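You operate a simulated robot arm through the tools that you are given. There is no shell and no other tool. Be economical: measure what you need, move in short steps, check, and stop when the job is done.

You run a simulated robot arm. Do the job below in one go: nothing can be reset, and whatever is moved stays where it is left.

JOB
Wipe the glue smear off the press pad with the green-topped sponge.
Fine: heat dial off first; swing the head clear for it and back over the pad after; put the sponge back; the time slider stays.

It is judged by the outcome, as a careful person would: the job done as asked, and still so three seconds after it is handed in. It fails if anything else is knocked over, pushed out of place, dropped, spilled or broken.

ROBOT AND FRAMES
A 7-joint arm with a two-finger parallel gripper, fixed in place. Base frame: the origin is at the foot of the arm, x ahead of it, y to its left, z up; the work surface is at about z = 0.84. Readings come in m, degrees, newtons and seconds.
With the tool pointing down near the work surface it reaches from about 0.24 to 0.68 m from the base axis. Its first joint turns from -66.0 to 66.0 degrees. Payload 2.4 kg.
Tool frame: the origin (TCP) lies between the finger pads and is the grasp point; the fingertips stand 0.03 m ahead of it; z points along the fingers, y is the line along which they close. Largest opening 0.094 m; finger width 0.028, thickness 0.01; the body of the gripper, 0.05 by 0.096 m, starts 0.055 m behind the TCP.
Orientation is that of the tool frame in the base frame, as a unit quaternion [w, x, y, z]. With the fingers straight down and closing along the base's y, the tool's x points along the base's -x, its y along +y and its z along -z.

CONTROLS
- The arm moves only by the tool arm_command. Its argument "series" is one flat list of numbers, 7 for each row, row after row: the shift along the tool's x, y, z in units of 20 mm (1.0 is 20 mm), then the turn, a rotation vector about the tool's x, y, z in units of 5 degrees (1.0 is 5 degrees), then the finger opening in m, from 0 to 0.094. In form: [tx, ty, tz, ax, ay, az, gripper, tx, ty, tz, ax, ay, az, gripper, ...]. A call has 1 to 8 rows; each row shifts and turns the commanded pose from where the row before left it, along the tool's axes as they then stand. A call with a number of a shift or a turn outside -1 to 1 is refused whole. Each row takes 0.2 s and may step no farther than 0.05 m and 8.6 degrees from the row before; otherwise, or with a gripper value out of range, the whole call is refused. A pose out of reach is approached as far as the arm can. The call stops where the force on the tool passes 40 N (or 10 N more than at its start, if that is more) or the arm is blocked; 0.2 s more then pass. The fingers move at their own pace (about 0.153 m/s each) and stop on an object; they squeeze with about 33 N. The grip force told is the motor's: it shows also when the fingers shut on nothing. Time passes only in rows, and 0.2 s behind the last, so rows that do not move let the fingers close. It gives the time, the measured TCP pose, the force on the tool (base axes), the opening and the grip force at its end, in the units of the frame above (readings bear some noise), and new pictures: "pictures" is both (left out), scene, wrist or none.
- Cameras (640 x 400 px; columns grow to the right, rows downward): "scene" is fixed at [0.0438, 0.4772, 1.4513]; the picture's right is [-0.70, -0.71, 0.00], its down [-0.37, 0.36, -0.86] and it looks along [0.61, -0.60, -0.51] (base axes); focal length 315 px, centre (320, 200). "wrist" rides on the gripper at [0.076, 0.014, -0.102] in the tool frame; the picture's right is [-0.18, 0.98, 0.00], its down [-0.75, -0.14, -0.64] and it looks along [-0.63, -0.12, 0.77] (tool axes); focal length 243 px, centre (320, 200). There is no depth. A picture from a camera that has moved, and an enlarged one, comes with that camera's place and axes in the base frame and with its lens.
- close_up(camera, box): a new picture of the part [left, top, right, bottom] of that camera's present view, enlarged. No time passes.
- hand_in(): hands the job in; it is judged then, once.

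Work in short steps. Places have to be worked out from the pictures, the camera data and where the tool is seen: move nearer, look again, correct. Check each grasp and each placing, and mend what went wrong. You have 120 turns and 170 pictures in all, those below and enlarged ones among them. Open the gripper and draw the arm clear of the work before you hand the job in, unless the task says otherwise; then end with one line.

The tools are called after "Request:" as name(argument=value, ...) on one line, values as JSON. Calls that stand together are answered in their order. arm_command: Moves the arm, as the interface text tells. Its arguments: {"type":"object","properties":{"series":{"type":"array","items":{"type":"number"}},"pictures":{"type":"string","enum":["both","scene","wrist","none"]}},"required":["series"]} The other tools are called the same way: close_up (camera, box) takes an enlarged picture of a part of a camera's view; hand_in () hands the job in.

At the start:

```text
t: 0.0
ee_pos: [0.4236, -0.0594, 1.183]
tcp_rot: [0.0, 0.0, 1.0, 0.001]
wrist_force: [0.4, 0.9, -0.9]
opening: 0.0941
gripper_force: 0.1
```

scene: 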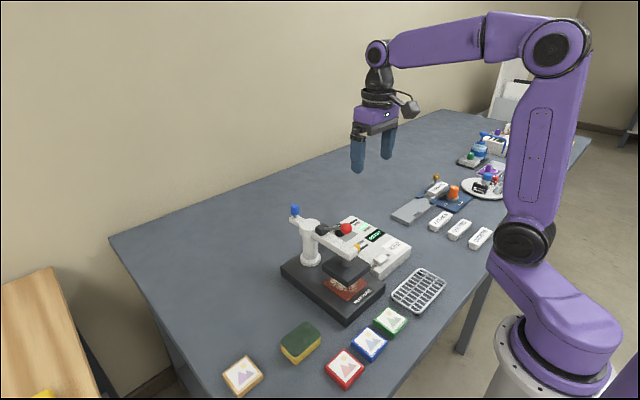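
wrist: 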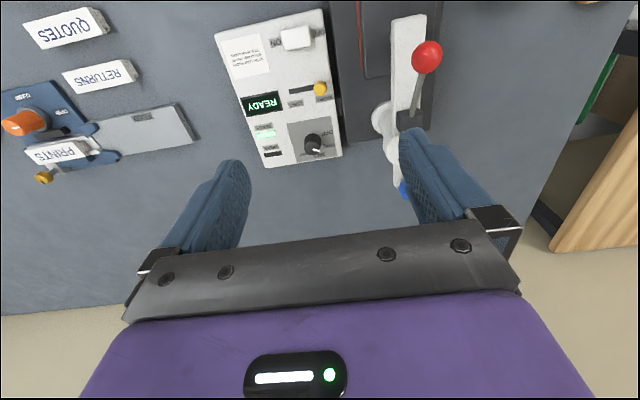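

The scene shows a heat press with a swing head, a control box and a green-topped sponge. I'll look closer at the press and the control box.

Request:
close_up(camera="scene", box=[260, 190, 450, 330])

Request:
close_up(camera="wrist", box=[200, 0, 460, 200])

Request:
close_up(camera="scene", box=[200, 290, 420, 400])

```text
2.86 times, centred on (355, 260) of scene
camera zoom: at [0.0438, 0.4772, 1.4513], right [-0.7, -0.71, 0.0], down [-0.37, 0.36, -0.86], along [0.61, -0.6, -0.51], focal length 901 px, centre (220, 29)
```

zoom: 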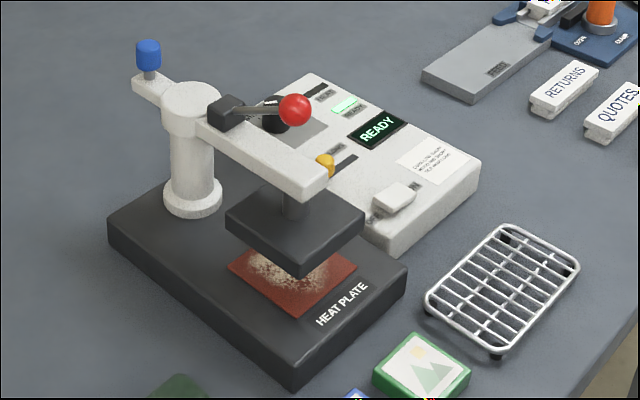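

```text
2.00 times, centred on (330, 100) of wrist
camera zoom: at [0.3489, -0.0449, 1.2867], right [0.18, 0.98, 0.0], down [0.75, -0.14, 0.64], along [0.63, -0.12, -0.77], focal length 485 px, centre (300, 400)
```

zoom: 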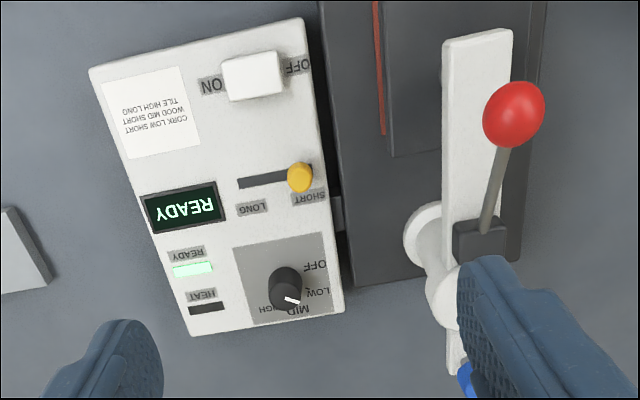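

```text
2.91 times, centred on (310, 345) of scene
camera zoom: at [0.0438, 0.4772, 1.4513], right [-0.7, -0.71, 0.0], down [-0.37, 0.36, -0.86], along [0.61, -0.6, -0.51], focal length 918 px, centre (349, -222)
```

zoom: 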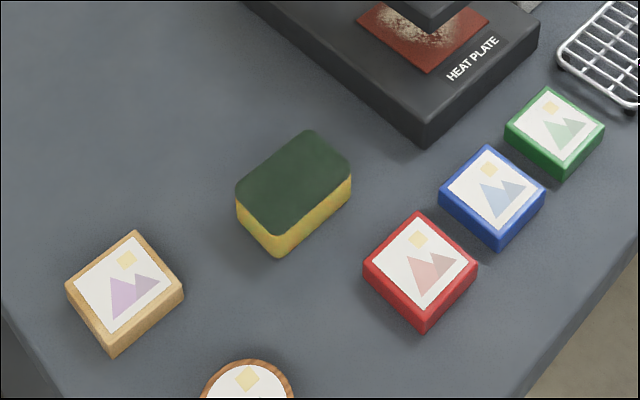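

I put the dial at about (0.536, -0.09, 0.906), the ball at about (0.406, 0.040, 1.042) and the column at about (0.54, 0.02). I'll move over the dial and down for a better look.

Request:
arm_command(series=[-1, -0.3, 1, 0, 0, 0, 0.094, -1, -0.3, 1, 0, 0, 0, 0.094, -1, -0.3, 1, 0, 0, 0, 0.094, -1, -0.3, 1, 0, 0, 0, 0.094, -1, -0.3, 1, 0, 0, 0, 0.094, -0.6, 0, 1, 0, 0, 0, 0.094], pictures="wrist")

```text
t: 1.4
ee_pos: [0.537, -0.0912, 1.0647]
tcp_rot: [0.0, 0.001, 1.0, 0.0]
wrist_force: [0.2, -0.3, -0.4]
opening: 0.0939
gripper_force: 0.0
camera wrist: at [0.4635, -0.0761, 1.168], right [0.18, 0.98, 0.0], down [0.75, -0.14, 0.64], along [0.63, -0.12, -0.77], focal length 243 px, centre (320, 200)
```

wrist: 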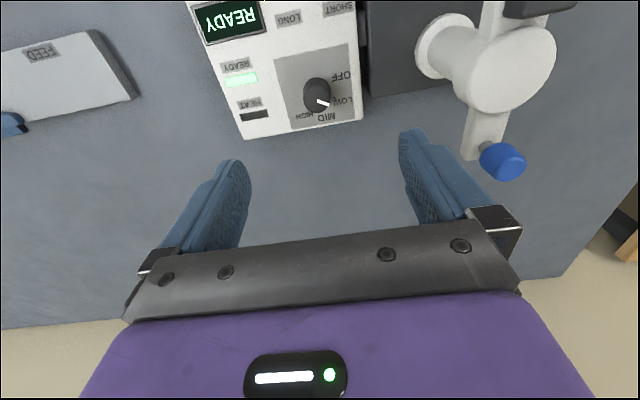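

Request:
close_up(camera="wrist", box=[230, 30, 390, 130])

Request:
close_up(camera="scene", box=[280, 195, 400, 270])

```text
4.00 times, centred on (310, 80) of wrist
camera zoom: at [0.4635, -0.0761, 1.168], right [0.18, 0.98, 0.0], down [0.75, -0.14, 0.64], along [0.63, -0.12, -0.77], focal length 970 px, centre (360, 680)
```

zoom: 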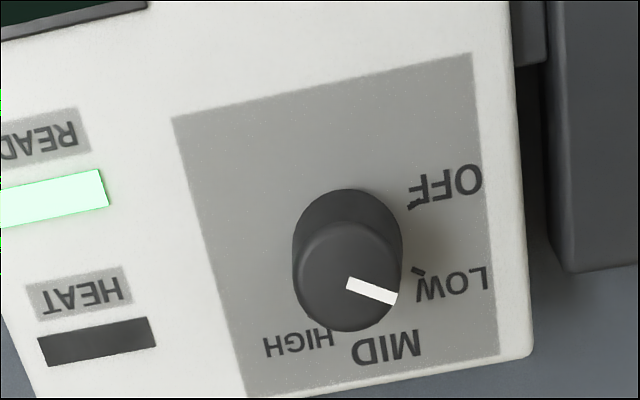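

```text
5.33 times, centred on (340, 232) of scene
camera zoom: at [0.0438, 0.4771, 1.4513], right [-0.7, -0.71, 0.0], down [-0.37, 0.36, -0.86], along [0.61, -0.6, -0.51], focal length 1682 px, centre (213, 27)
```

zoom: 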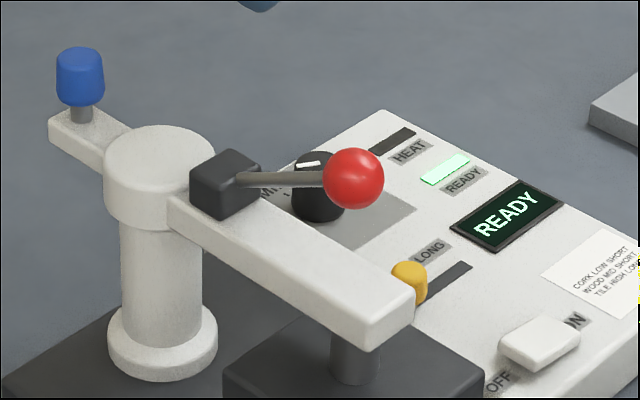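

The pointer is at LOW and OFF is about 45° counter-clockwise seen from above. I'll narrow the fingers, centre on about (0.542, -0.095) and come down around the knob.

Request:
arm_command(series=[-0.25, -0.2, 1, 0, 0, 0, 0.06, 0, 0, 1, 0, 0, 0, 0.056, 0, 0, 1, 0, 0, 0, 0.056, 0, 0, 1, 0, 0, 0, 0.056, 0, 0, 1, 0, 0, 0, 0.056])

```text
t: 2.6
ee_pos: [0.5434, -0.0943, 0.9618]
tcp_rot: [-0.001, -0.001, 1.0, 0.0]
wrist_force: [0.7, 0.5, 0.1]
opening: 0.0563
gripper_force: 0.0
camera wrist: at [0.4676, -0.0788, 1.0657], right [0.18, 0.98, 0.0], down [0.75, -0.14, 0.64], along [0.63, -0.12, -0.77], focal length 243 px, centre (320, 200)
```

scene: 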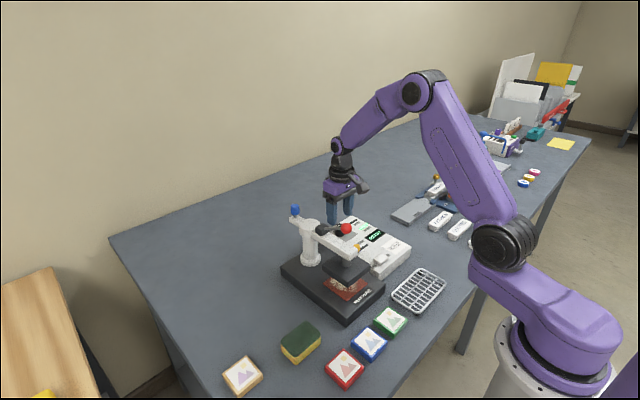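
wrist: 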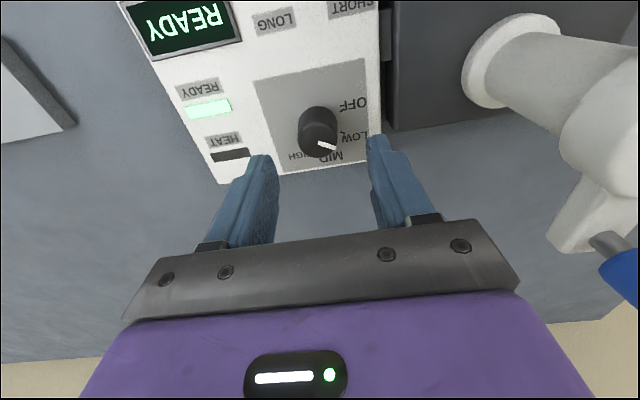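

The knob sits centred between the fingers. I'll go down with the tips near the panel and watch the force.

Request:
arm_command(series=[0, 0, 1, 0, 0, 0, 0.056, 0, 0, 0.9, 0, 0, 0, 0.056, 0, 0, 0, 0, 0, 0, 0.056])

```text
t: 3.4
ee_pos: [0.5405, -0.0937, 0.9261]
tcp_rot: [-0.001, -0.001, 1.0, 0.001]
wrist_force: [0.3, -0.1, 0.5]
opening: 0.056
gripper_force: 0.1
camera wrist: at [0.4652, -0.078, 1.0286], right [0.18, 0.98, 0.0], down [0.75, -0.14, 0.64], along [0.63, -0.12, -0.77], focal length 243 px, centre (320, 200)
```

scene: 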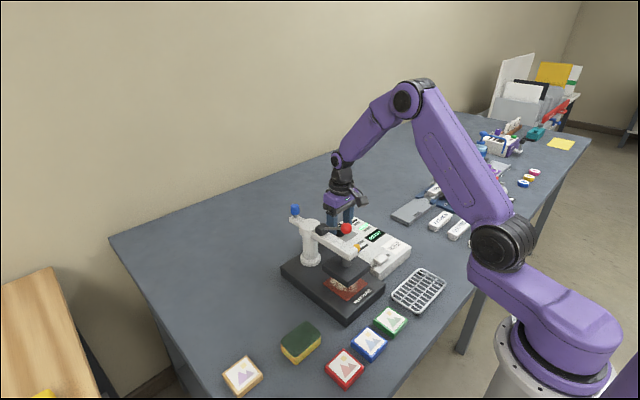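
wrist: 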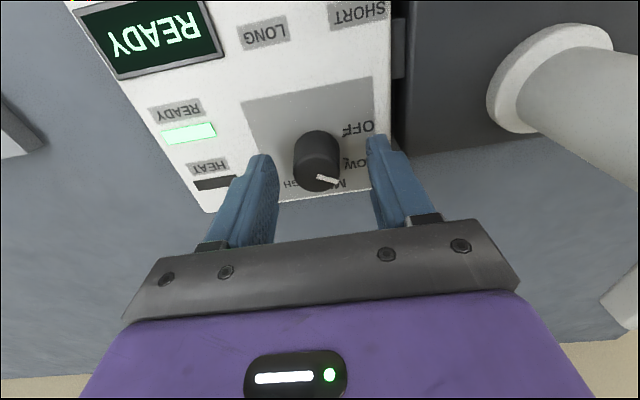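

The fingers straddle the knob. I'll lower a little more and close.

Request:
arm_command(series=[-0.12, 0, 0.4, 0, 0, 0, 0.056, 0, 0, 0, 0, 0, 0, 0.02, 0, 0, 0, 0, 0, 0, 0.02, 0, 0, 0, 0, 0, 0, 0.02], pictures="wrist")

```text
t: 4.4
ee_pos: [0.5432, -0.0947, 0.9189]
tcp_rot: [-0.001, 0.002, 1.0, -0.001]
wrist_force: [-1.0, -13.6, -4.1]
opening: 0.0299
gripper_force: 44.9
camera wrist: at [0.4681, -0.08, 1.021], right [0.19, 0.98, 0.0], down [0.75, -0.14, 0.64], along [0.63, -0.12, -0.77], focal length 243 px, centre (320, 200)
```

wrist: 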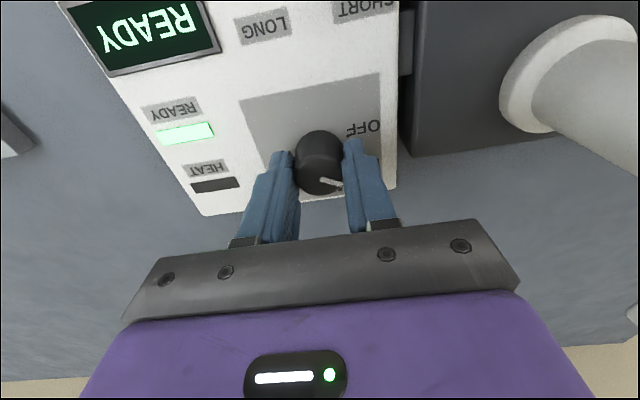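

The knob is gripped at a 30 mm opening. I'll ease 1 mm toward -y to relieve the side force and turn 40° counter-clockwise.

Request:
arm_command(series=[0, -0.06, 0, 0, 0, -0.5, 0.02, 0, 0, 0, 0, 0, -1, 0.02, 0, 0, 0, 0, 0, -1, 0.02, 0, 0, 0, 0, 0, -1, 0.02, 0, 0, 0, 0, 0, -1, 0.02, 0, 0, 0, 0, 0, -1, 0.02, 0, 0, 0, 0, 0, -1, 0.02, 0, 0, 0, 0, 0, -1, 0.02], pictures="wrist")

```text
t: 6.2
ee_pos: [0.5435, -0.0944, 0.9175]
tcp_rot: [-0.001, -0.322, 0.947, 0.0]
wrist_force: [-6.7, -5.2, 13.7]
opening: 0.0299
gripper_force: 45.3
camera wrist: at [0.4751, -0.1291, 1.0212], right [-0.45, 0.89, 0.0], down [0.68, 0.35, 0.64], along [0.57, 0.29, -0.77], focal length 243 px, centre (320, 200)
```

wrist: 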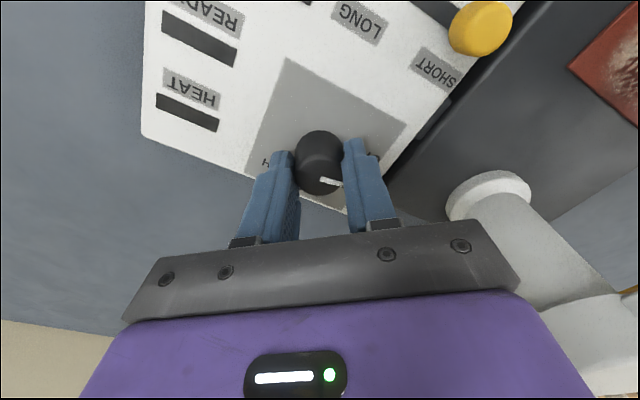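

The READY lamp has gone out. I'll turn about 6° more toward OFF, then release and rise to check.

Request:
arm_command(series=[0, 0, 0, 0, 0, -1, 0.02, 0, 0, 0, 0, 0, -0.3, 0.02, 0, 0, 0, 0, 0, 0, 0.056, 0, 0, 0, 0, 0, 0, 0.056, 0, 0, -1, 0, 0, 0, 0.056, 0, 0, -1, 0, 0, 0, 0.056, 0, 0, -1, 0, 0, 0, 0.056, 0, 0, -1, 0, 0, 0, 0.056], pictures="wrist")

Request:
close_up(camera="wrist", box=[220, 30, 420, 155])

```text
t: 8.0
ee_pos: [0.5417, -0.0959, 0.9968]
tcp_rot: [0.0, -0.374, 0.927, 0.0]
wrist_force: [1.3, 0.1, 0.0]
opening: 0.056
gripper_force: 0.1
camera wrist: at [0.479, -0.1365, 1.1001], right [-0.55, 0.83, 0.0], down [0.64, 0.42, 0.64], along [0.54, 0.35, -0.77], focal length 243 px, centre (320, 200)
```

wrist: 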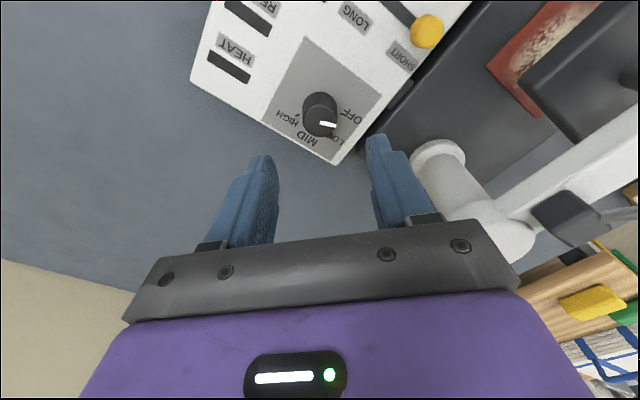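

```text
3.20 times, centred on (320, 92) of wrist
camera zoom: at [0.479, -0.1365, 1.1001], right [-0.55, 0.83, 0.0], down [0.64, 0.42, 0.64], along [0.54, 0.35, -0.77], focal length 776 px, centre (320, 544)
```

zoom: 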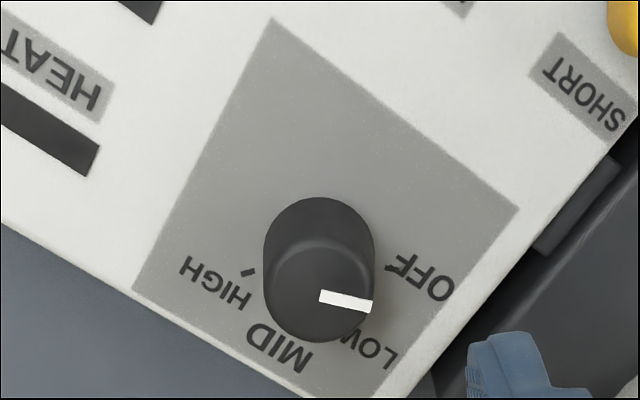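

The pointer now lines up with the OFF tick and the lamps are out. I'll rise and turn the tool so the camera looks toward the press from its -y side.

Request:
arm_command(series=[0, 0, -1, 0, 0, -1, 0.03, 0, 0, -1, 0, 0, -1, 0, 0, 0, -1, 0, 0, -1, 0, 0, 0, 0, 0, 0, -1, 0, 0, 0, 0, 0, 0, -1, 0, 0, 0, 0, 0, 0, -1, 0, 0, 0, 0, 0, 0, -1, 0, 0, 0, 0, 0, 0, -1, 0], pictures="none")

Request:
arm_command(series=[0, 0, 0, 0, 0, -1, 0, 0, 0, 0, 0, 0, -0.2, 0, 0, -1, 0, 0, 0, 0, 0, 0, -1, 0, 0, 0, 0, 0, 0, -1, 0, 0, 0, 0, 0, 0, -1, 0, 0, 0, 0, 0, 0, -1, 0, 0, 0, 0, 0, 0, -1, 0, 0, 0, 0, 0])

```text
t: 9.8
ee_pos: [0.5429, -0.0955, 1.0587]
tcp_rot: [0.0, -0.67, 0.743, -0.001]
wrist_force: [-0.7, 1.0, 0.4]
opening: 0.0002
gripper_force: 33.2
```

```text
t: 11.6
ee_pos: [0.6633, -0.0933, 1.0565]
tcp_rot: [-0.001, -0.707, 0.707, 0.001]
wrist_force: [0.3, -0.6, 0.1]
opening: 0.0
gripper_force: 33.0
camera wrist: at [0.6504, -0.1698, 1.1594], right [-0.98, 0.18, 0.0], down [0.14, 0.75, 0.64], along [0.12, 0.63, -0.77], focal length 243 px, centre (320, 200)
```

scene: 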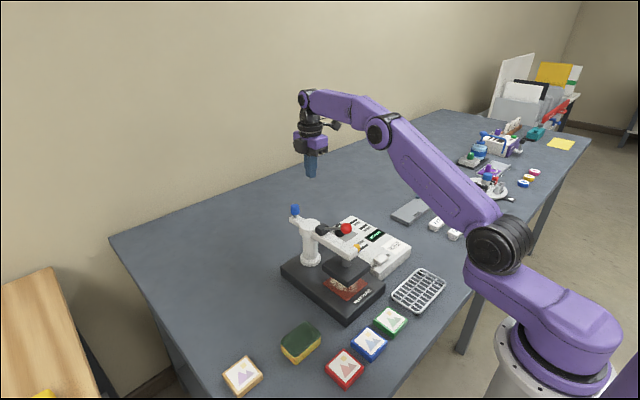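
wrist: 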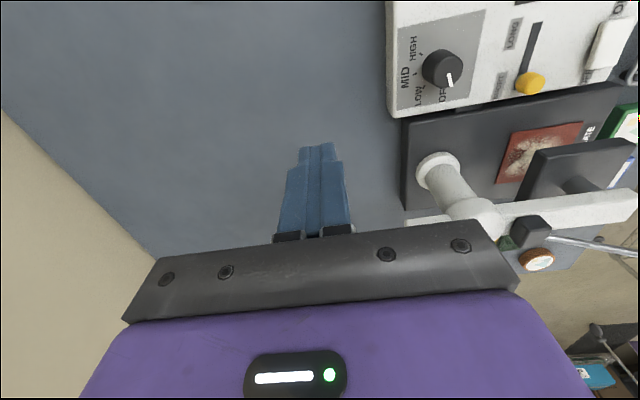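

Tool +y maps to base -x in this pose, so the last move went the wrong way. I'll go back with +y to about x = 0.42.

Request:
arm_command(series=[0, 1, 0, 0, 0, 0, 0, 0, 1, 0, 0, 0, 0, 0, 0, 1, 0, 0, 0, 0, 0, 0, 1, 0, 0, 0, 0, 0, 0, 1, 0, 0, 0, 0, 0, 0, 1, 0, 0, 0, 0, 0, 0, 1, 0, 0, 0, 0, 0, 0, 1, 0, 0, 0, 0, 0], pictures="none")

Request:
arm_command(series=[0, 1, 0, 0, 0, 0, 0, 0, 1, 0, 0, 0, 0, 0, 0, 1, 0, 0, 0, 0, 0, 0, 1, 0, 0, 0, 0, 0])

```text
t: 13.4
ee_pos: [0.5039, -0.0946, 1.059]
tcp_rot: [0.0, 0.707, -0.707, 0.0]
wrist_force: [-0.2, -0.6, 0.2]
opening: 0.0001
gripper_force: 33.1
```

```text
t: 14.4
ee_pos: [0.4239, -0.0947, 1.0591]
tcp_rot: [0.0, 0.708, -0.706, 0.0]
wrist_force: [-0.3, 0.0, 0.3]
opening: 0.0
gripper_force: 33.3
camera wrist: at [0.41, -0.1697, 1.1615], right [-0.98, 0.18, 0.0], down [0.14, 0.75, 0.64], along [0.12, 0.63, -0.77], focal length 243 px, centre (320, 200)
```

scene: 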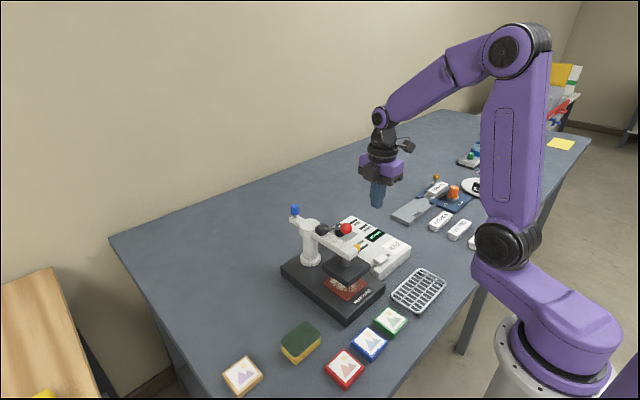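
wrist: 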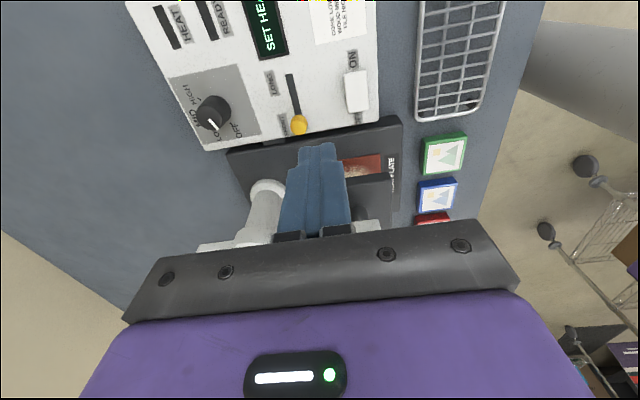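

The display now reads "SET HEAT", so the heat is off. I'll tilt the tool 25°, tips toward +y so the body misses the red ball, and come up beside the head arm near its tip.

Request:
arm_command(series=[0, 0, 0, 0, -1, 0, 0, 0, 0, 0, 0, -1, 0, 0, 0, 0, 0, 0, -1, 0, 0, 0, 0, 0, 0, -1, 0, 0, 0, 0, 0, 0, -1, 0, 0], pictures="none")

Request:
arm_command(series=[-0.27, 0.24, 0.94, 0, 0, 0, 0, -0.27, 0.24, 0.94, 0, 0, 0, 0, -0.27, 0.24, 0.94, 0, 0, 0, 0, -0.27, 0.24, 0.94, 0, 0, 0, 0, -0.27, 0.24, 0.94, 0, 0, 0, 0])

Request:
close_up(camera="scene", box=[280, 165, 440, 305])

```text
t: 15.6
ee_pos: [0.4237, -0.0945, 1.0575]
tcp_rot: [-0.154, 0.69, -0.69, -0.154]
wrist_force: [-0.8, 0.0, 0.9]
opening: 0.0
gripper_force: 33.2
```

```text
t: 16.8
ee_pos: [0.3989, -0.0304, 0.9837]
tcp_rot: [-0.153, 0.691, -0.69, -0.154]
wrist_force: [-0.5, 0.0, 1.4]
opening: 0.0
gripper_force: 33.0
camera wrist: at [0.3854, -0.1414, 1.0453], right [-0.98, 0.17, 0.08], down [0.14, 0.41, 0.9], along [0.12, 0.9, -0.43], focal length 243 px, centre (320, 200)
```

scene: 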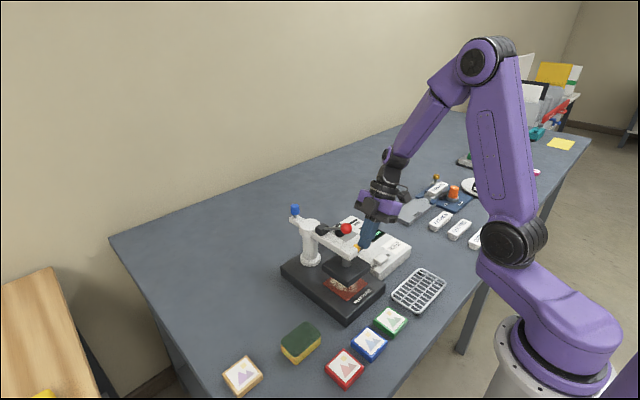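
wrist: 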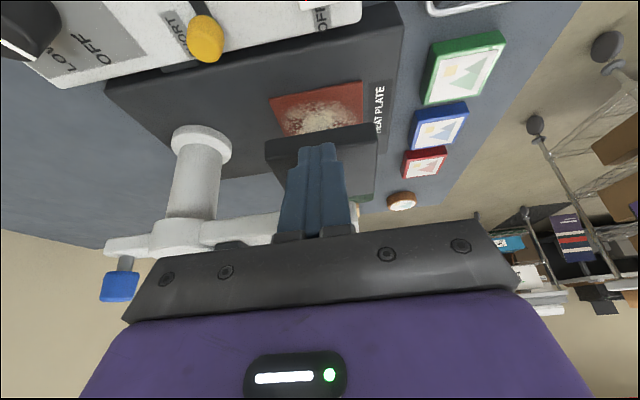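

```text
2.86 times, centred on (360, 235) of scene
camera zoom: at [0.0438, 0.4771, 1.4513], right [-0.7, -0.71, 0.0], down [-0.37, 0.36, -0.86], along [0.61, -0.6, -0.51], focal length 901 px, centre (206, 100)
```

zoom: 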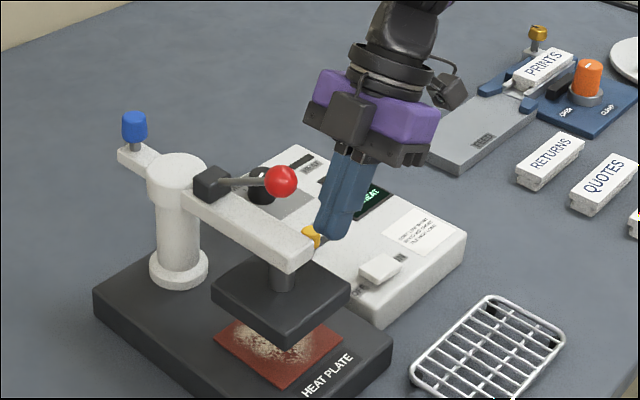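

The fingers are just beside the arm tip, below its top. I'll push +y in 9 mm steps.

Request:
arm_command(series=[-0.41, 0, 0.19, 0, 0, 0, 0, -0.41, 0, 0.19, 0, 0, 0, 0, -0.41, 0, 0.19, 0, 0, 0, 0, -0.41, 0, 0.19, 0, 0, 0, 0, -0.41, 0, 0.19, 0, 0, 0, 0, -0.41, 0, 0.19, 0, 0, 0, 0], pictures="scene")

Request:
close_up(camera="scene", box=[280, 165, 440, 305])

```text
t: 18.2
ee_pos: [0.4, 0.0249, 0.983]
tcp_rot: [0.153, -0.69, 0.691, 0.153]
wrist_force: [-0.5, -0.7, 0.1]
opening: 0.0001
gripper_force: 32.8
```

scene: 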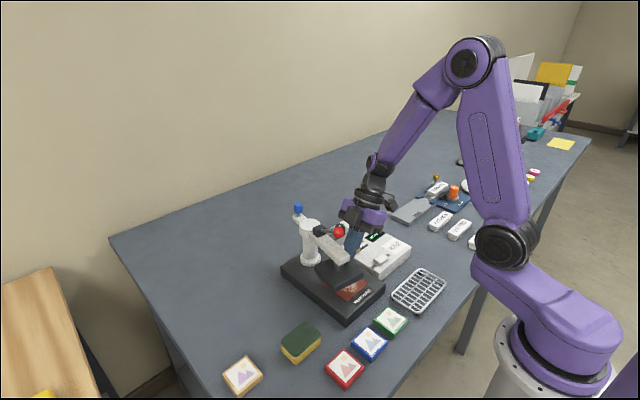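

```text
2.86 times, centred on (360, 235) of scene
camera zoom: at [0.0438, 0.4771, 1.4513], right [-0.7, -0.71, 0.0], down [-0.37, 0.36, -0.86], along [0.61, -0.6, -0.51], focal length 901 px, centre (206, 100)
```

zoom: 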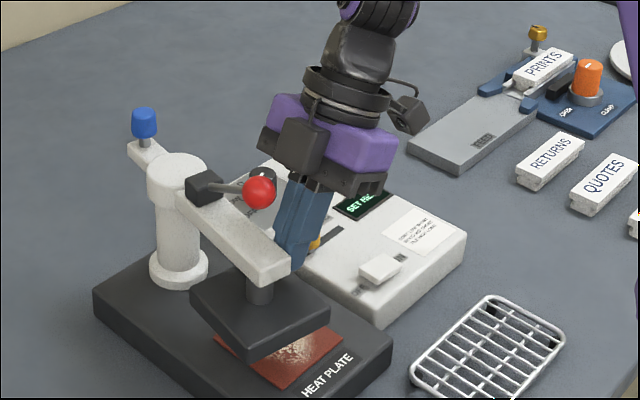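

The arm swings freely. I'll continue on an arc around the column, rotating the tool with it.

Request:
arm_command(series=[-0.46, -0.02, 0.216, 0.38, 0, 0.815, 0, -0.46, -0.02, 0.216, 0.38, 0, 0.815, 0, -0.46, -0.02, 0.216, 0.38, 0, 0.815, 0, -0.46, -0.02, 0.216, 0.38, 0, 0.815, 0, -0.46, -0.02, 0.216, 0.38, 0, 0.815, 0, -0.46, -0.02, 0.216, 0.38, 0, 0.815, 0, -0.46, -0.02, 0.216, 0.38, 0, 0.815, 0, -0.46, -0.02, 0.216, 0.38, 0, 0.815, 0])

Request:
close_up(camera="scene", box=[240, 165, 400, 305])

```text
t: 20.0
ee_pos: [0.4247, 0.0994, 0.9847]
tcp_rot: [0.193, -0.444, 0.869, 0.098]
wrist_force: [-0.1, -0.8, -0.1]
opening: 0.0
gripper_force: 32.8
camera wrist: at [0.3492, 0.0179, 1.0455], right [-0.7, 0.71, 0.08], down [0.35, 0.25, 0.9], along [0.62, 0.66, -0.43], focal length 243 px, centre (320, 200)
```

scene: 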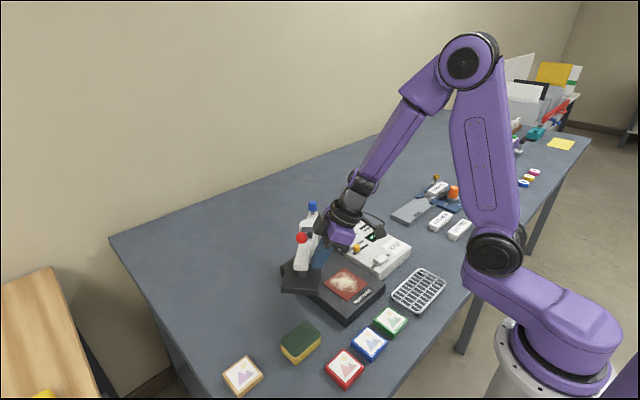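
wrist: 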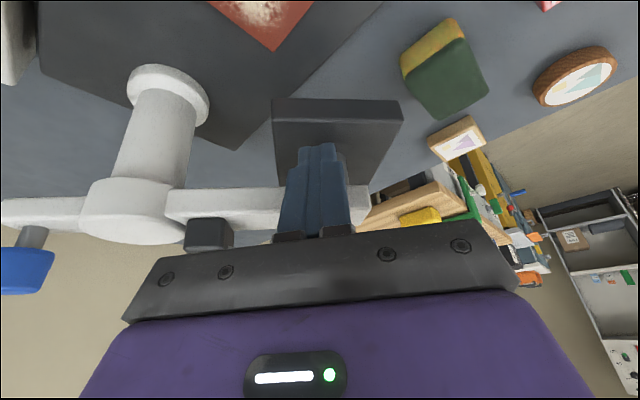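

```text
2.86 times, centred on (320, 235) of scene
camera zoom: at [0.0438, 0.4771, 1.4513], right [-0.7, -0.71, 0.0], down [-0.37, 0.36, -0.86], along [0.61, -0.6, -0.51], focal length 901 px, centre (320, 100)
```

zoom: 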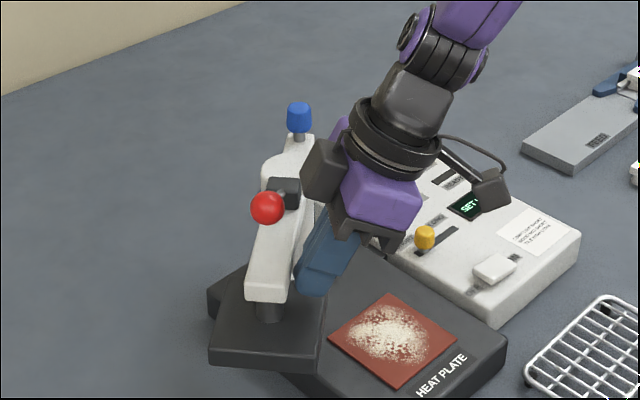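

The head is clearing the pad. I'll continue another 36° or so.

Request:
arm_command(series=[-0.46, -0.02, 0.216, 0.38, 0, 0.815, 0, -0.46, -0.02, 0.216, 0.38, 0, 0.815, 0, -0.46, -0.02, 0.216, 0.38, 0, 0.815, 0, -0.46, -0.02, 0.216, 0.38, 0, 0.815, 0, -0.46, -0.02, 0.216, 0.38, 0, 0.815, 0, -0.46, -0.02, 0.216, 0.38, 0, 0.815, 0, -0.46, -0.02, 0.216, 0.38, 0, 0.815, 0])

Request:
close_up(camera="scene", box=[220, 165, 420, 305])

```text
t: 21.4
ee_pos: [0.4623, 0.1351, 0.9801]
tcp_rot: [0.2, -0.24, 0.948, 0.055]
wrist_force: [-2.8, -0.3, -1.8]
opening: 0.0
gripper_force: 33.3
stopped in row 6: the force on the tool passed its limit (the readings are from after the stop); the commanded pose is now the measured one
camera wrist: at [0.3583, 0.095, 1.043], right [-0.32, 0.94, 0.08], down [0.45, 0.07, 0.89], along [0.84, 0.32, -0.45], focal length 243 px, centre (320, 200)
```

scene: 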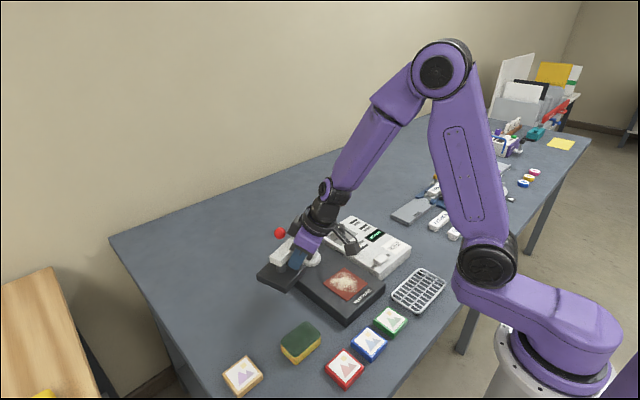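
wrist: 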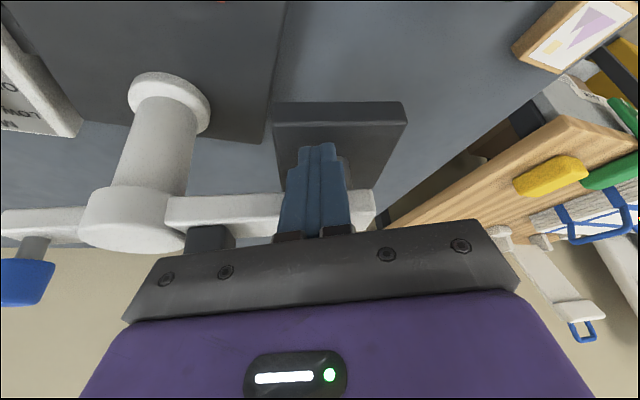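

```text
2.86 times, centred on (320, 235) of scene
camera zoom: at [0.0438, 0.4772, 1.4513], right [-0.7, -0.71, 0.0], down [-0.37, 0.36, -0.86], along [0.61, -0.6, -0.51], focal length 901 px, centre (320, 100)
```

zoom: 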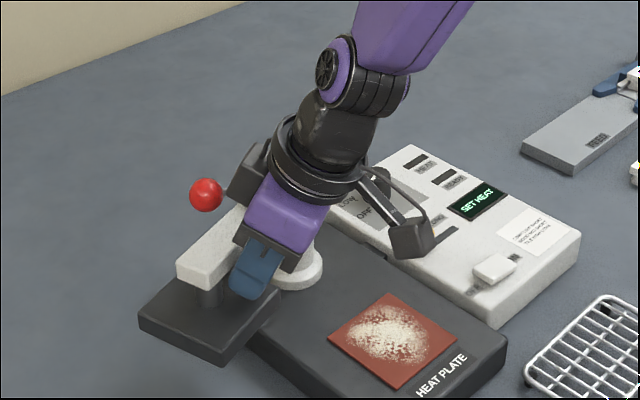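

The head reached its stop with the pad fully clear. I'll back away, rise and straighten the tool.

Request:
arm_command(series=[0.9, 0, -0.42, 0, 0, 0, 0, 0.9, 0, -0.42, 0, 0, 0, 0, 0.9, 0, -0.42, 0, 0, 0, 0, -0.42, 0, -0.9, 0, 0, 0, 0, -0.42, 0, -0.9, 0, 0, 0, 0, -0.42, 0, -0.9, 0, 0, 0, 0, -0.42, 0, -0.9, 0, 0, 0, 0], pictures="none")

Request:
arm_command(series=[0, 0, 0, 0, 1, 0, 0.04, 0, 0, 0, 0, 1, 0, 0.09, 0, 0, 0, 0, 1, 0, 0.09, 0, 0, 0, 0, 1, 0, 0.09, 0, 0, 0, 0, 1, 0, 0.09])

```text
t: 23.0
ee_pos: [0.4099, 0.1079, 1.0582]
tcp_rot: [0.202, -0.239, 0.948, 0.055]
wrist_force: [0.3, 0.4, 0.2]
opening: 0.0
gripper_force: 33.2
```

```text
t: 24.2
ee_pos: [0.4111, 0.1072, 1.0592]
tcp_rot: [-0.01, -0.245, 0.969, 0.001]
wrist_force: [0.2, -0.5, 0.2]
opening: 0.0899
gripper_force: 0.0
camera wrist: at [0.3398, 0.0842, 1.1645], right [-0.31, 0.95, 0.0], down [0.74, 0.24, 0.63], along [0.6, 0.19, -0.78], focal length 243 px, centre (320, 200)
```

scene: 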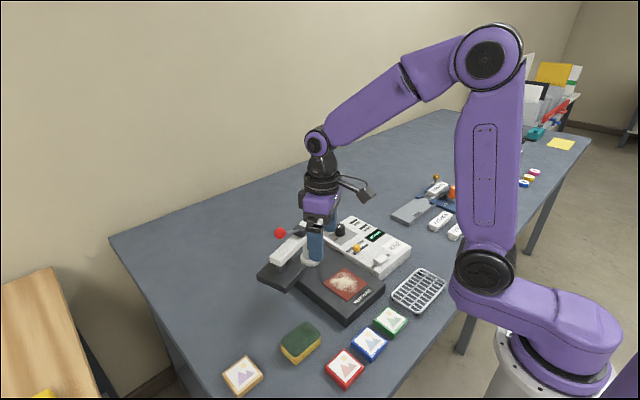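
wrist: 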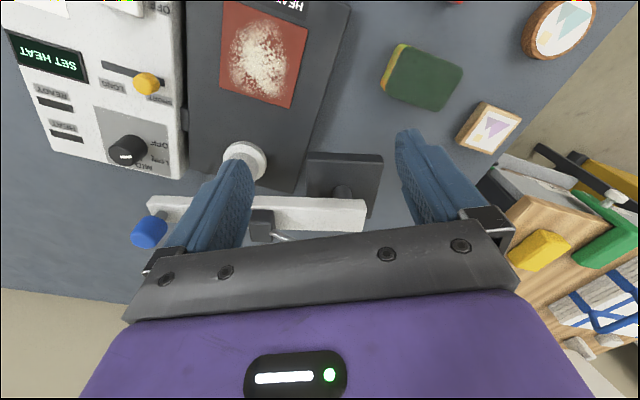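

The pad, smear and sponge are all visible. I'll enlarge them to measure.

Request:
close_up(camera="wrist", box=[180, 0, 500, 200])

Request:
close_up(camera="scene", box=[270, 250, 390, 370])

```text
2.00 times, centred on (340, 100) of wrist
camera zoom: at [0.3398, 0.0842, 1.1645], right [-0.31, 0.95, 0.0], down [0.74, 0.24, 0.63], along [0.6, 0.19, -0.78], focal length 485 px, centre (280, 400)
```

zoom: 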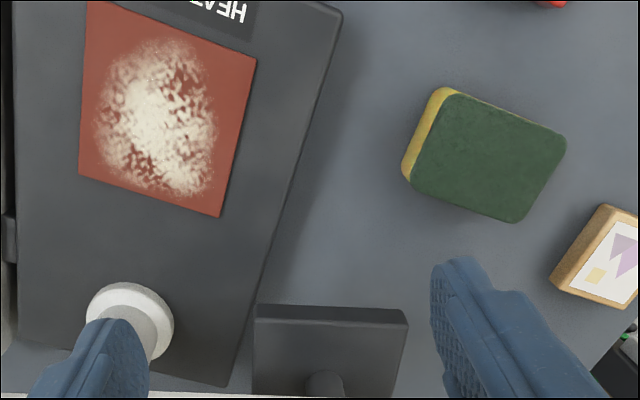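

```text
3.33 times, centred on (330, 310) of scene
camera zoom: at [0.0438, 0.4771, 1.4513], right [-0.7, -0.71, 0.0], down [-0.37, 0.36, -0.86], along [0.61, -0.6, -0.51], focal length 1051 px, centre (287, -167)
```

zoom: 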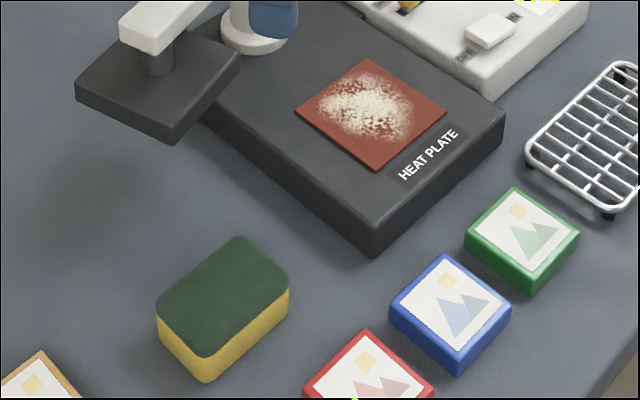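

I put the sponge at x 0.344–0.392, y 0.180–0.251, top z about 0.866, and the pad centre at about (0.404, 0.038), z about 0.870. I'll turn to yaw 90° so the fingers close along x, and move over the sponge.

Request:
arm_command(series=[0, 0, 0, 0, 0, -1, 0.09, 0, 0, 0, 0, 0, -1, 0.09, 0, 0, 0, 0, 0, -1, 0.09, 0, 0, 0, 0, 0, -1, 0.09, 0, 0, 0, 0, 0, -1, 0.09, 0, 0, 0, 0, 0, -1, 0.09, 0, 0, 0, 0, 0, -1, 0.09, 0, 0, 0, 0, 0, -1, 0.09], pictures="none")

Request:
arm_command(series=[0, 0, 0, 0, 0, -1, 0.09, 0, 0, 0, 0, 0, -1, 0.08, 0, 0, 0, 0, 0, -1, 0.08, 0, 0, 0, 0, 0, -1, 0.08, 0, 0, 0, 0, 0, -0.32, 0.08], pictures="none")

Request:
arm_command(series=[-0.9, 0.36, 0, 0, 0, 0, 0.08, -0.9, 0.36, 0, 0, 0, 0, 0.08, -0.9, 0.36, 0, 0, 0, 0, 0.08, -0.9, 0.36, 0, 0, 0, 0, 0.08, -0.9, 0.36, 0.5, 0, 0, 0, 0.08, -0.9, 0.36, 1, 0, 0, 0, 0.08, 0, 0, 1, 0, 0, 0, 0.08])

```text
t: 26.0
ee_pos: [0.411, 0.1077, 1.0604]
tcp_rot: [-0.007, -0.563, 0.827, 0.004]
wrist_force: [0.4, -0.9, -0.3]
opening: 0.0898
gripper_force: 0.1
```

```text
t: 27.2
ee_pos: [0.412, 0.108, 1.0617]
tcp_rot: [0.007, 0.708, -0.706, -0.005]
wrist_force: [-0.9, 0.1, -0.1]
opening: 0.0801
gripper_force: 0.0
```

```text
t: 28.8
ee_pos: [0.3676, 0.2137, 1.0104]
tcp_rot: [0.007, 0.708, -0.707, -0.006]
wrist_force: [-0.5, 0.5, -0.9]
opening: 0.08
gripper_force: 0.0
camera wrist: at [0.3561, 0.1384, 1.1141], right [-0.98, 0.18, 0.02], down [0.15, 0.75, 0.64], along [0.1, 0.63, -0.77], focal length 243 px, centre (320, 200)
```

scene: 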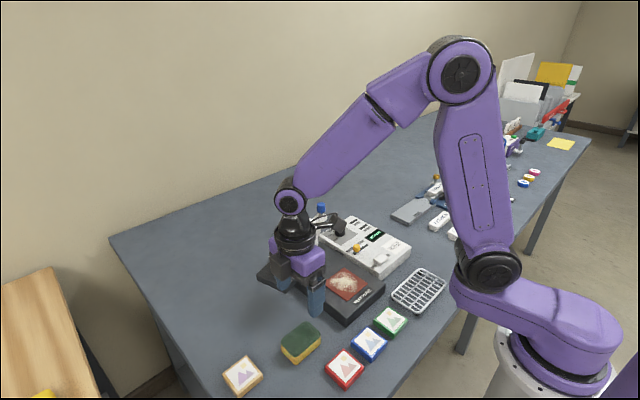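
wrist: 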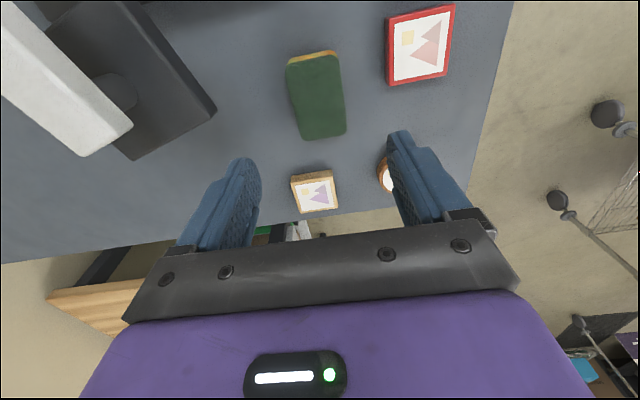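

The sponge is centred under the fingers and axis-aligned. I'll descend to TCP z about 0.88.

Request:
arm_command(series=[0, 0, 1, 0, 0, 0, 0.08, 0, 0, 1, 0, 0, 0, 0.08, 0, 0, 1, 0, 0, 0, 0.08, 0, 0, 1, 0, 0, 0, 0.08, 0, 0, 1, 0, 0, 0, 0.08, 0, 0, 0.6, 0, 0, 0, 0.08, 0, 0, 0.6, 0, 0, 0, 0.08])

Request:
close_up(camera="scene", box=[240, 260, 380, 380])

```text
t: 30.4
ee_pos: [0.3653, 0.214, 0.8859]
tcp_rot: [0.006, 0.707, -0.707, -0.006]
wrist_force: [-0.2, 1.3, 0.5]
opening: 0.08
gripper_force: 0.0
camera wrist: at [0.3538, 0.138, 0.9885], right [-0.98, 0.18, 0.02], down [0.15, 0.75, 0.64], along [0.1, 0.63, -0.77], focal length 243 px, centre (320, 200)
```

scene: 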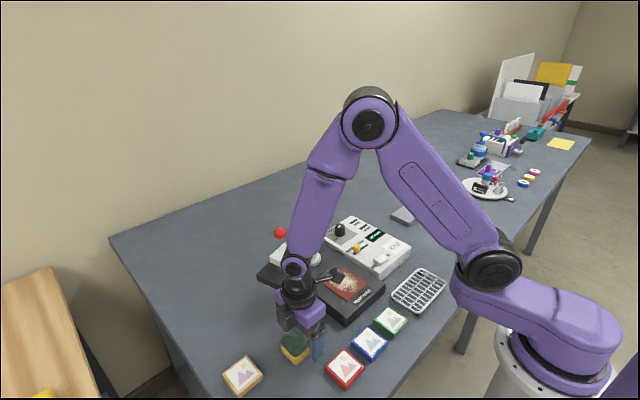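
wrist: 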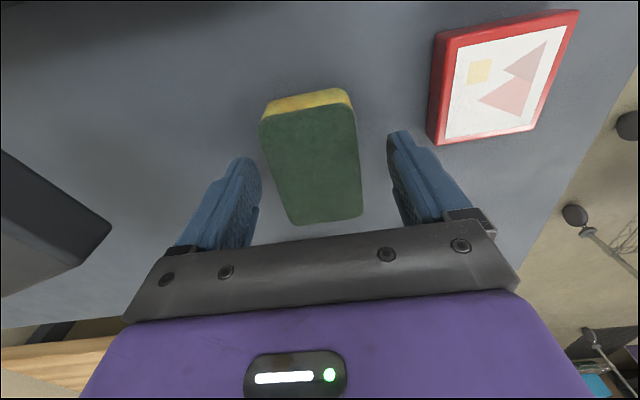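

```text
3.33 times, centred on (310, 320) of scene
camera zoom: at [0.0438, 0.4771, 1.4513], right [-0.7, -0.71, 0.0], down [-0.37, 0.36, -0.86], along [0.61, -0.6, -0.51], focal length 1051 px, centre (353, -200)
```

zoom: 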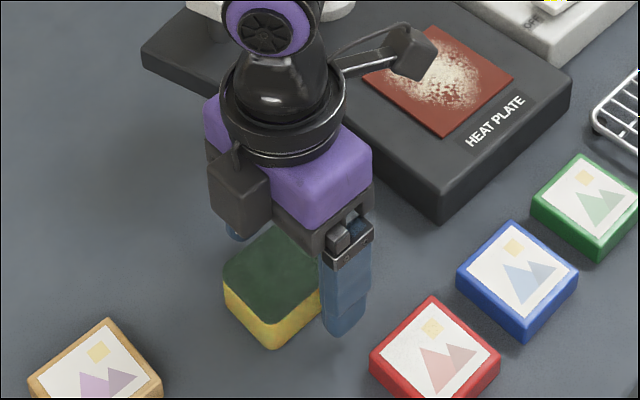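

The fingers straddle the sponge. I'll lower 4 mm and close.

Request:
arm_command(series=[0, -0.08, 0.22, 0, 0, 0, 0.08, 0, 0, 0, 0, 0, 0, 0.03, 0, 0, 0, 0, 0, 0, 0.03, 0, 0, 0, 0, 0, 0, 0.03], pictures="wrist")

```text
t: 31.4
ee_pos: [0.3659, 0.2134, 0.8811]
tcp_rot: [0.007, 0.707, -0.707, -0.006]
wrist_force: [-0.3, -0.5, 0.6]
opening: 0.0465
gripper_force: 33.1
camera wrist: at [0.3545, 0.1387, 0.9843], right [-0.98, 0.18, 0.02], down [0.15, 0.75, 0.64], along [0.1, 0.63, -0.77], focal length 243 px, centre (320, 200)
```

wrist: 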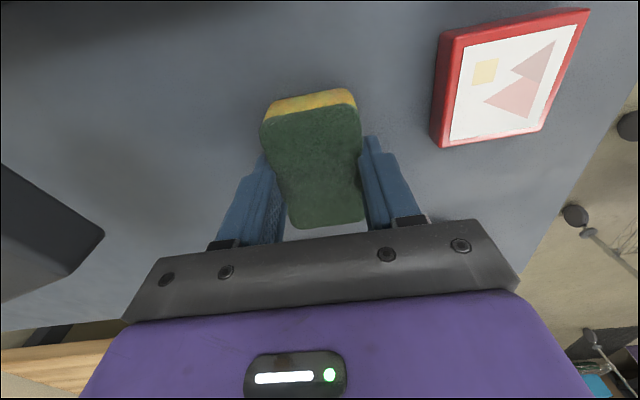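

The sponge is gripped at 46.5 mm. I'll lift 60 mm and carry it toward the pad, moving in y first.

Request:
arm_command(series=[0, 0, -1, 0, 0, 0, 0.03, 0, 0, -1, 0, 0, 0, 0.03, 0, 0, -1, 0, 0, 0, 0.03, 1, 0, 0, 0, 0, 0, 0.03, 1, 0, 0, 0, 0, 0, 0.03, 1, 0, 0, 0, 0, 0, 0.03, 1, 0, 0, 0, 0, 0, 0.03, 1, 0, 0, 0, 0, 0, 0.03], pictures="none")

Request:
arm_command(series=[1, 0, 0, 0, 0, 0, 0.03, 1, 0, 0, 0, 0, 0, 0.03, 1, -0.6, 0, 0, 0, 0, 0.03, 0.8, -0.6, 0, 0, 0, 0, 0.03, 0, -0.6, 0, 0, 0, 0, 0.03])

Request:
close_up(camera="scene", box=[270, 200, 430, 330])

```text
t: 33.2
ee_pos: [0.3686, 0.1141, 0.945]
tcp_rot: [-0.007, -0.707, 0.707, 0.005]
wrist_force: [-0.5, 0.3, -0.4]
opening: 0.0466
gripper_force: 33.2
```

```text
t: 34.4
ee_pos: [0.4034, 0.0364, 0.9432]
tcp_rot: [0.007, 0.707, -0.707, -0.005]
wrist_force: [-0.5, 0.0, -0.6]
opening: 0.0466
gripper_force: 33.4
camera wrist: at [0.392, -0.0386, 1.0465], right [-0.98, 0.18, 0.02], down [0.15, 0.75, 0.64], along [0.1, 0.63, -0.77], focal length 243 px, centre (320, 200)
```

scene: 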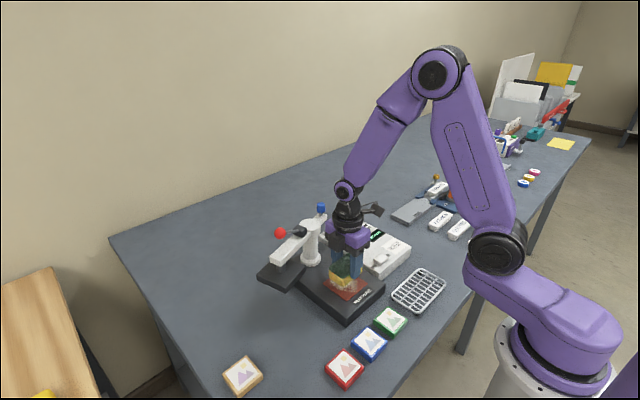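
wrist: 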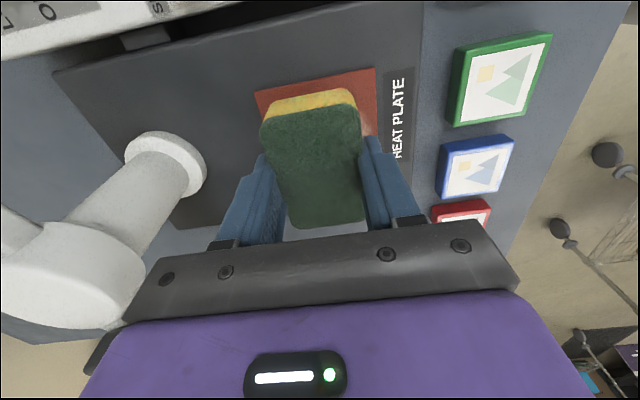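

```text
3.08 times, centred on (350, 265) of scene
camera zoom: at [0.0438, 0.4771, 1.4513], right [-0.7, -0.71, 0.0], down [-0.37, 0.36, -0.86], along [0.61, -0.6, -0.51], focal length 970 px, centre (228, 0)
```

zoom: 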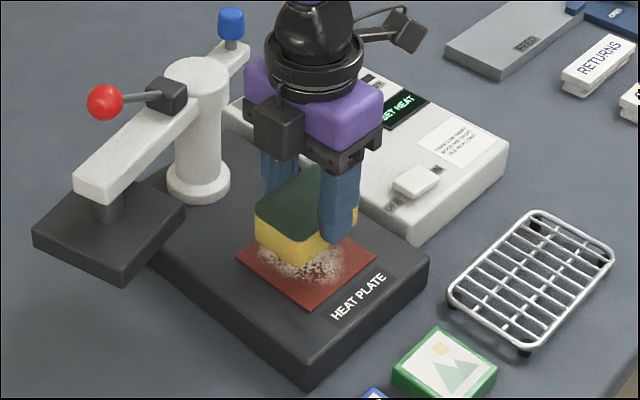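

The sponge is over the smear. I'll lower it until I feel light contact.

Request:
arm_command(series=[0, 0, 0.7, 0, 0, 0, 0.03, 0, 0, 0.6, 0, 0, 0, 0.03, 0, 0, 0.15, 0, 0, 0, 0.03], pictures="none")

Request:
arm_command(series=[0, 0, 0.15, 0, 0, 0, 0.03], pictures="scene")

Request:
close_up(camera="scene", box=[270, 200, 430, 330])

```text
t: 35.1
ee_pos: [0.4031, 0.0381, 0.9175]
tcp_rot: [-0.006, -0.707, 0.708, 0.005]
wrist_force: [-3.5, -0.4, 13.1]
opening: 0.0467
gripper_force: 32.9
stopped in row 3: the force on the tool passed its limit (the readings are from after the stop); the commanded pose is now the measured one
```

```text
t: 35.5
ee_pos: [0.4041, 0.039, 0.9187]
tcp_rot: [-0.005, -0.707, 0.707, 0.005]
wrist_force: [-3.8, 1.6, 12.6]
opening: 0.0466
gripper_force: 33.0
stopped in row 1: the force on the tool passed its limit (the readings are from after the stop); the commanded pose is now the measured one
```

scene: 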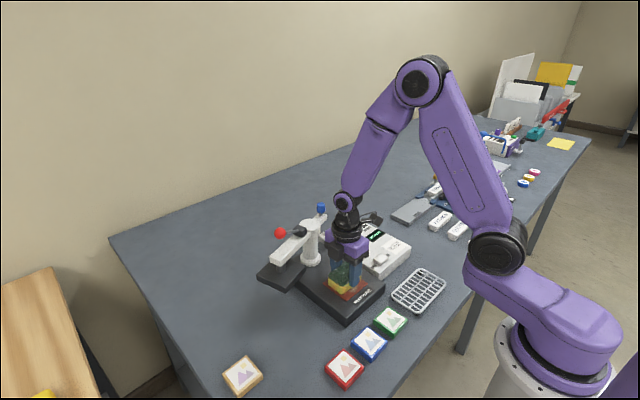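

```text
3.08 times, centred on (350, 265) of scene
camera zoom: at [0.0436, 0.4771, 1.4513], right [-0.7, -0.71, 0.0], down [-0.37, 0.36, -0.86], along [0.61, -0.6, -0.51], focal length 970 px, centre (228, 0)
```

zoom: 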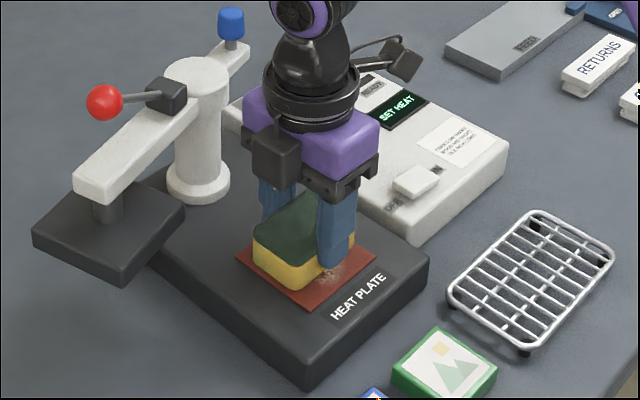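

The sponge is resting with about 13 N. I'll stroke it along x.

Request:
arm_command(series=[0, -0.6, 0, 0, 0, 0, 0.03, 0, -0.6, 0, 0, 0, 0, 0.03, 0, 0.6, 0, 0, 0, 0, 0.03, 0, 0.6, 0, 0, 0, 0, 0.03, 0, 0.6, 0, 0, 0, 0, 0.03, 0, 0.6, 0, 0, 0, 0, 0.03, 0, -0.6, 0, 0, 0, 0, 0.03, 0, -0.6, 0, 0, 0, 0, 0.03], pictures="scene")

```text
t: 35.8
ee_pos: [0.4048, 0.038, 0.9173]
tcp_rot: [0.011, 0.708, -0.706, -0.01]
wrist_force: [-5.7, -0.5, 16.6]
opening: 0.0463
gripper_force: 33.0
stopped in row 1: the force on the tool passed its limit (the readings are from after the stop); the commanded pose is now the measured one
```

scene: 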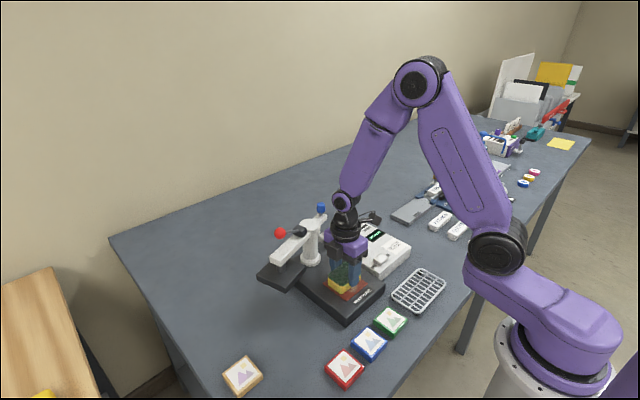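

Too much pressure for sliding. I'll raise 2 mm and check the force.

Request:
arm_command(series=[0, 0, -0.1, 0, 0, 0, 0.03, 0, 0, 0, 0, 0, 0, 0.03], pictures="none")

```text
t: 36.4
ee_pos: [0.4057, 0.0388, 0.9189]
tcp_rot: [0.011, 0.707, -0.707, -0.009]
wrist_force: [1.3, 1.1, -0.1]
opening: 0.0465
gripper_force: 33.1
```

Contact has just gone. I'll lower 1 mm and start a short stroke.

Request:
arm_command(series=[0, 0, 0.06, 0, 0, 0, 0.03, 0, -0.25, 0, 0, 0, 0, 0.03, 0, -0.25, 0, 0, 0, 0, 0.03], pictures="none")

```text
t: 37.2
ee_pos: [0.4159, 0.0377, 0.9169]
tcp_rot: [0.012, 0.707, -0.707, -0.009]
wrist_force: [-12.6, 0.8, 16.2]
opening: 0.0463
gripper_force: 32.8
```

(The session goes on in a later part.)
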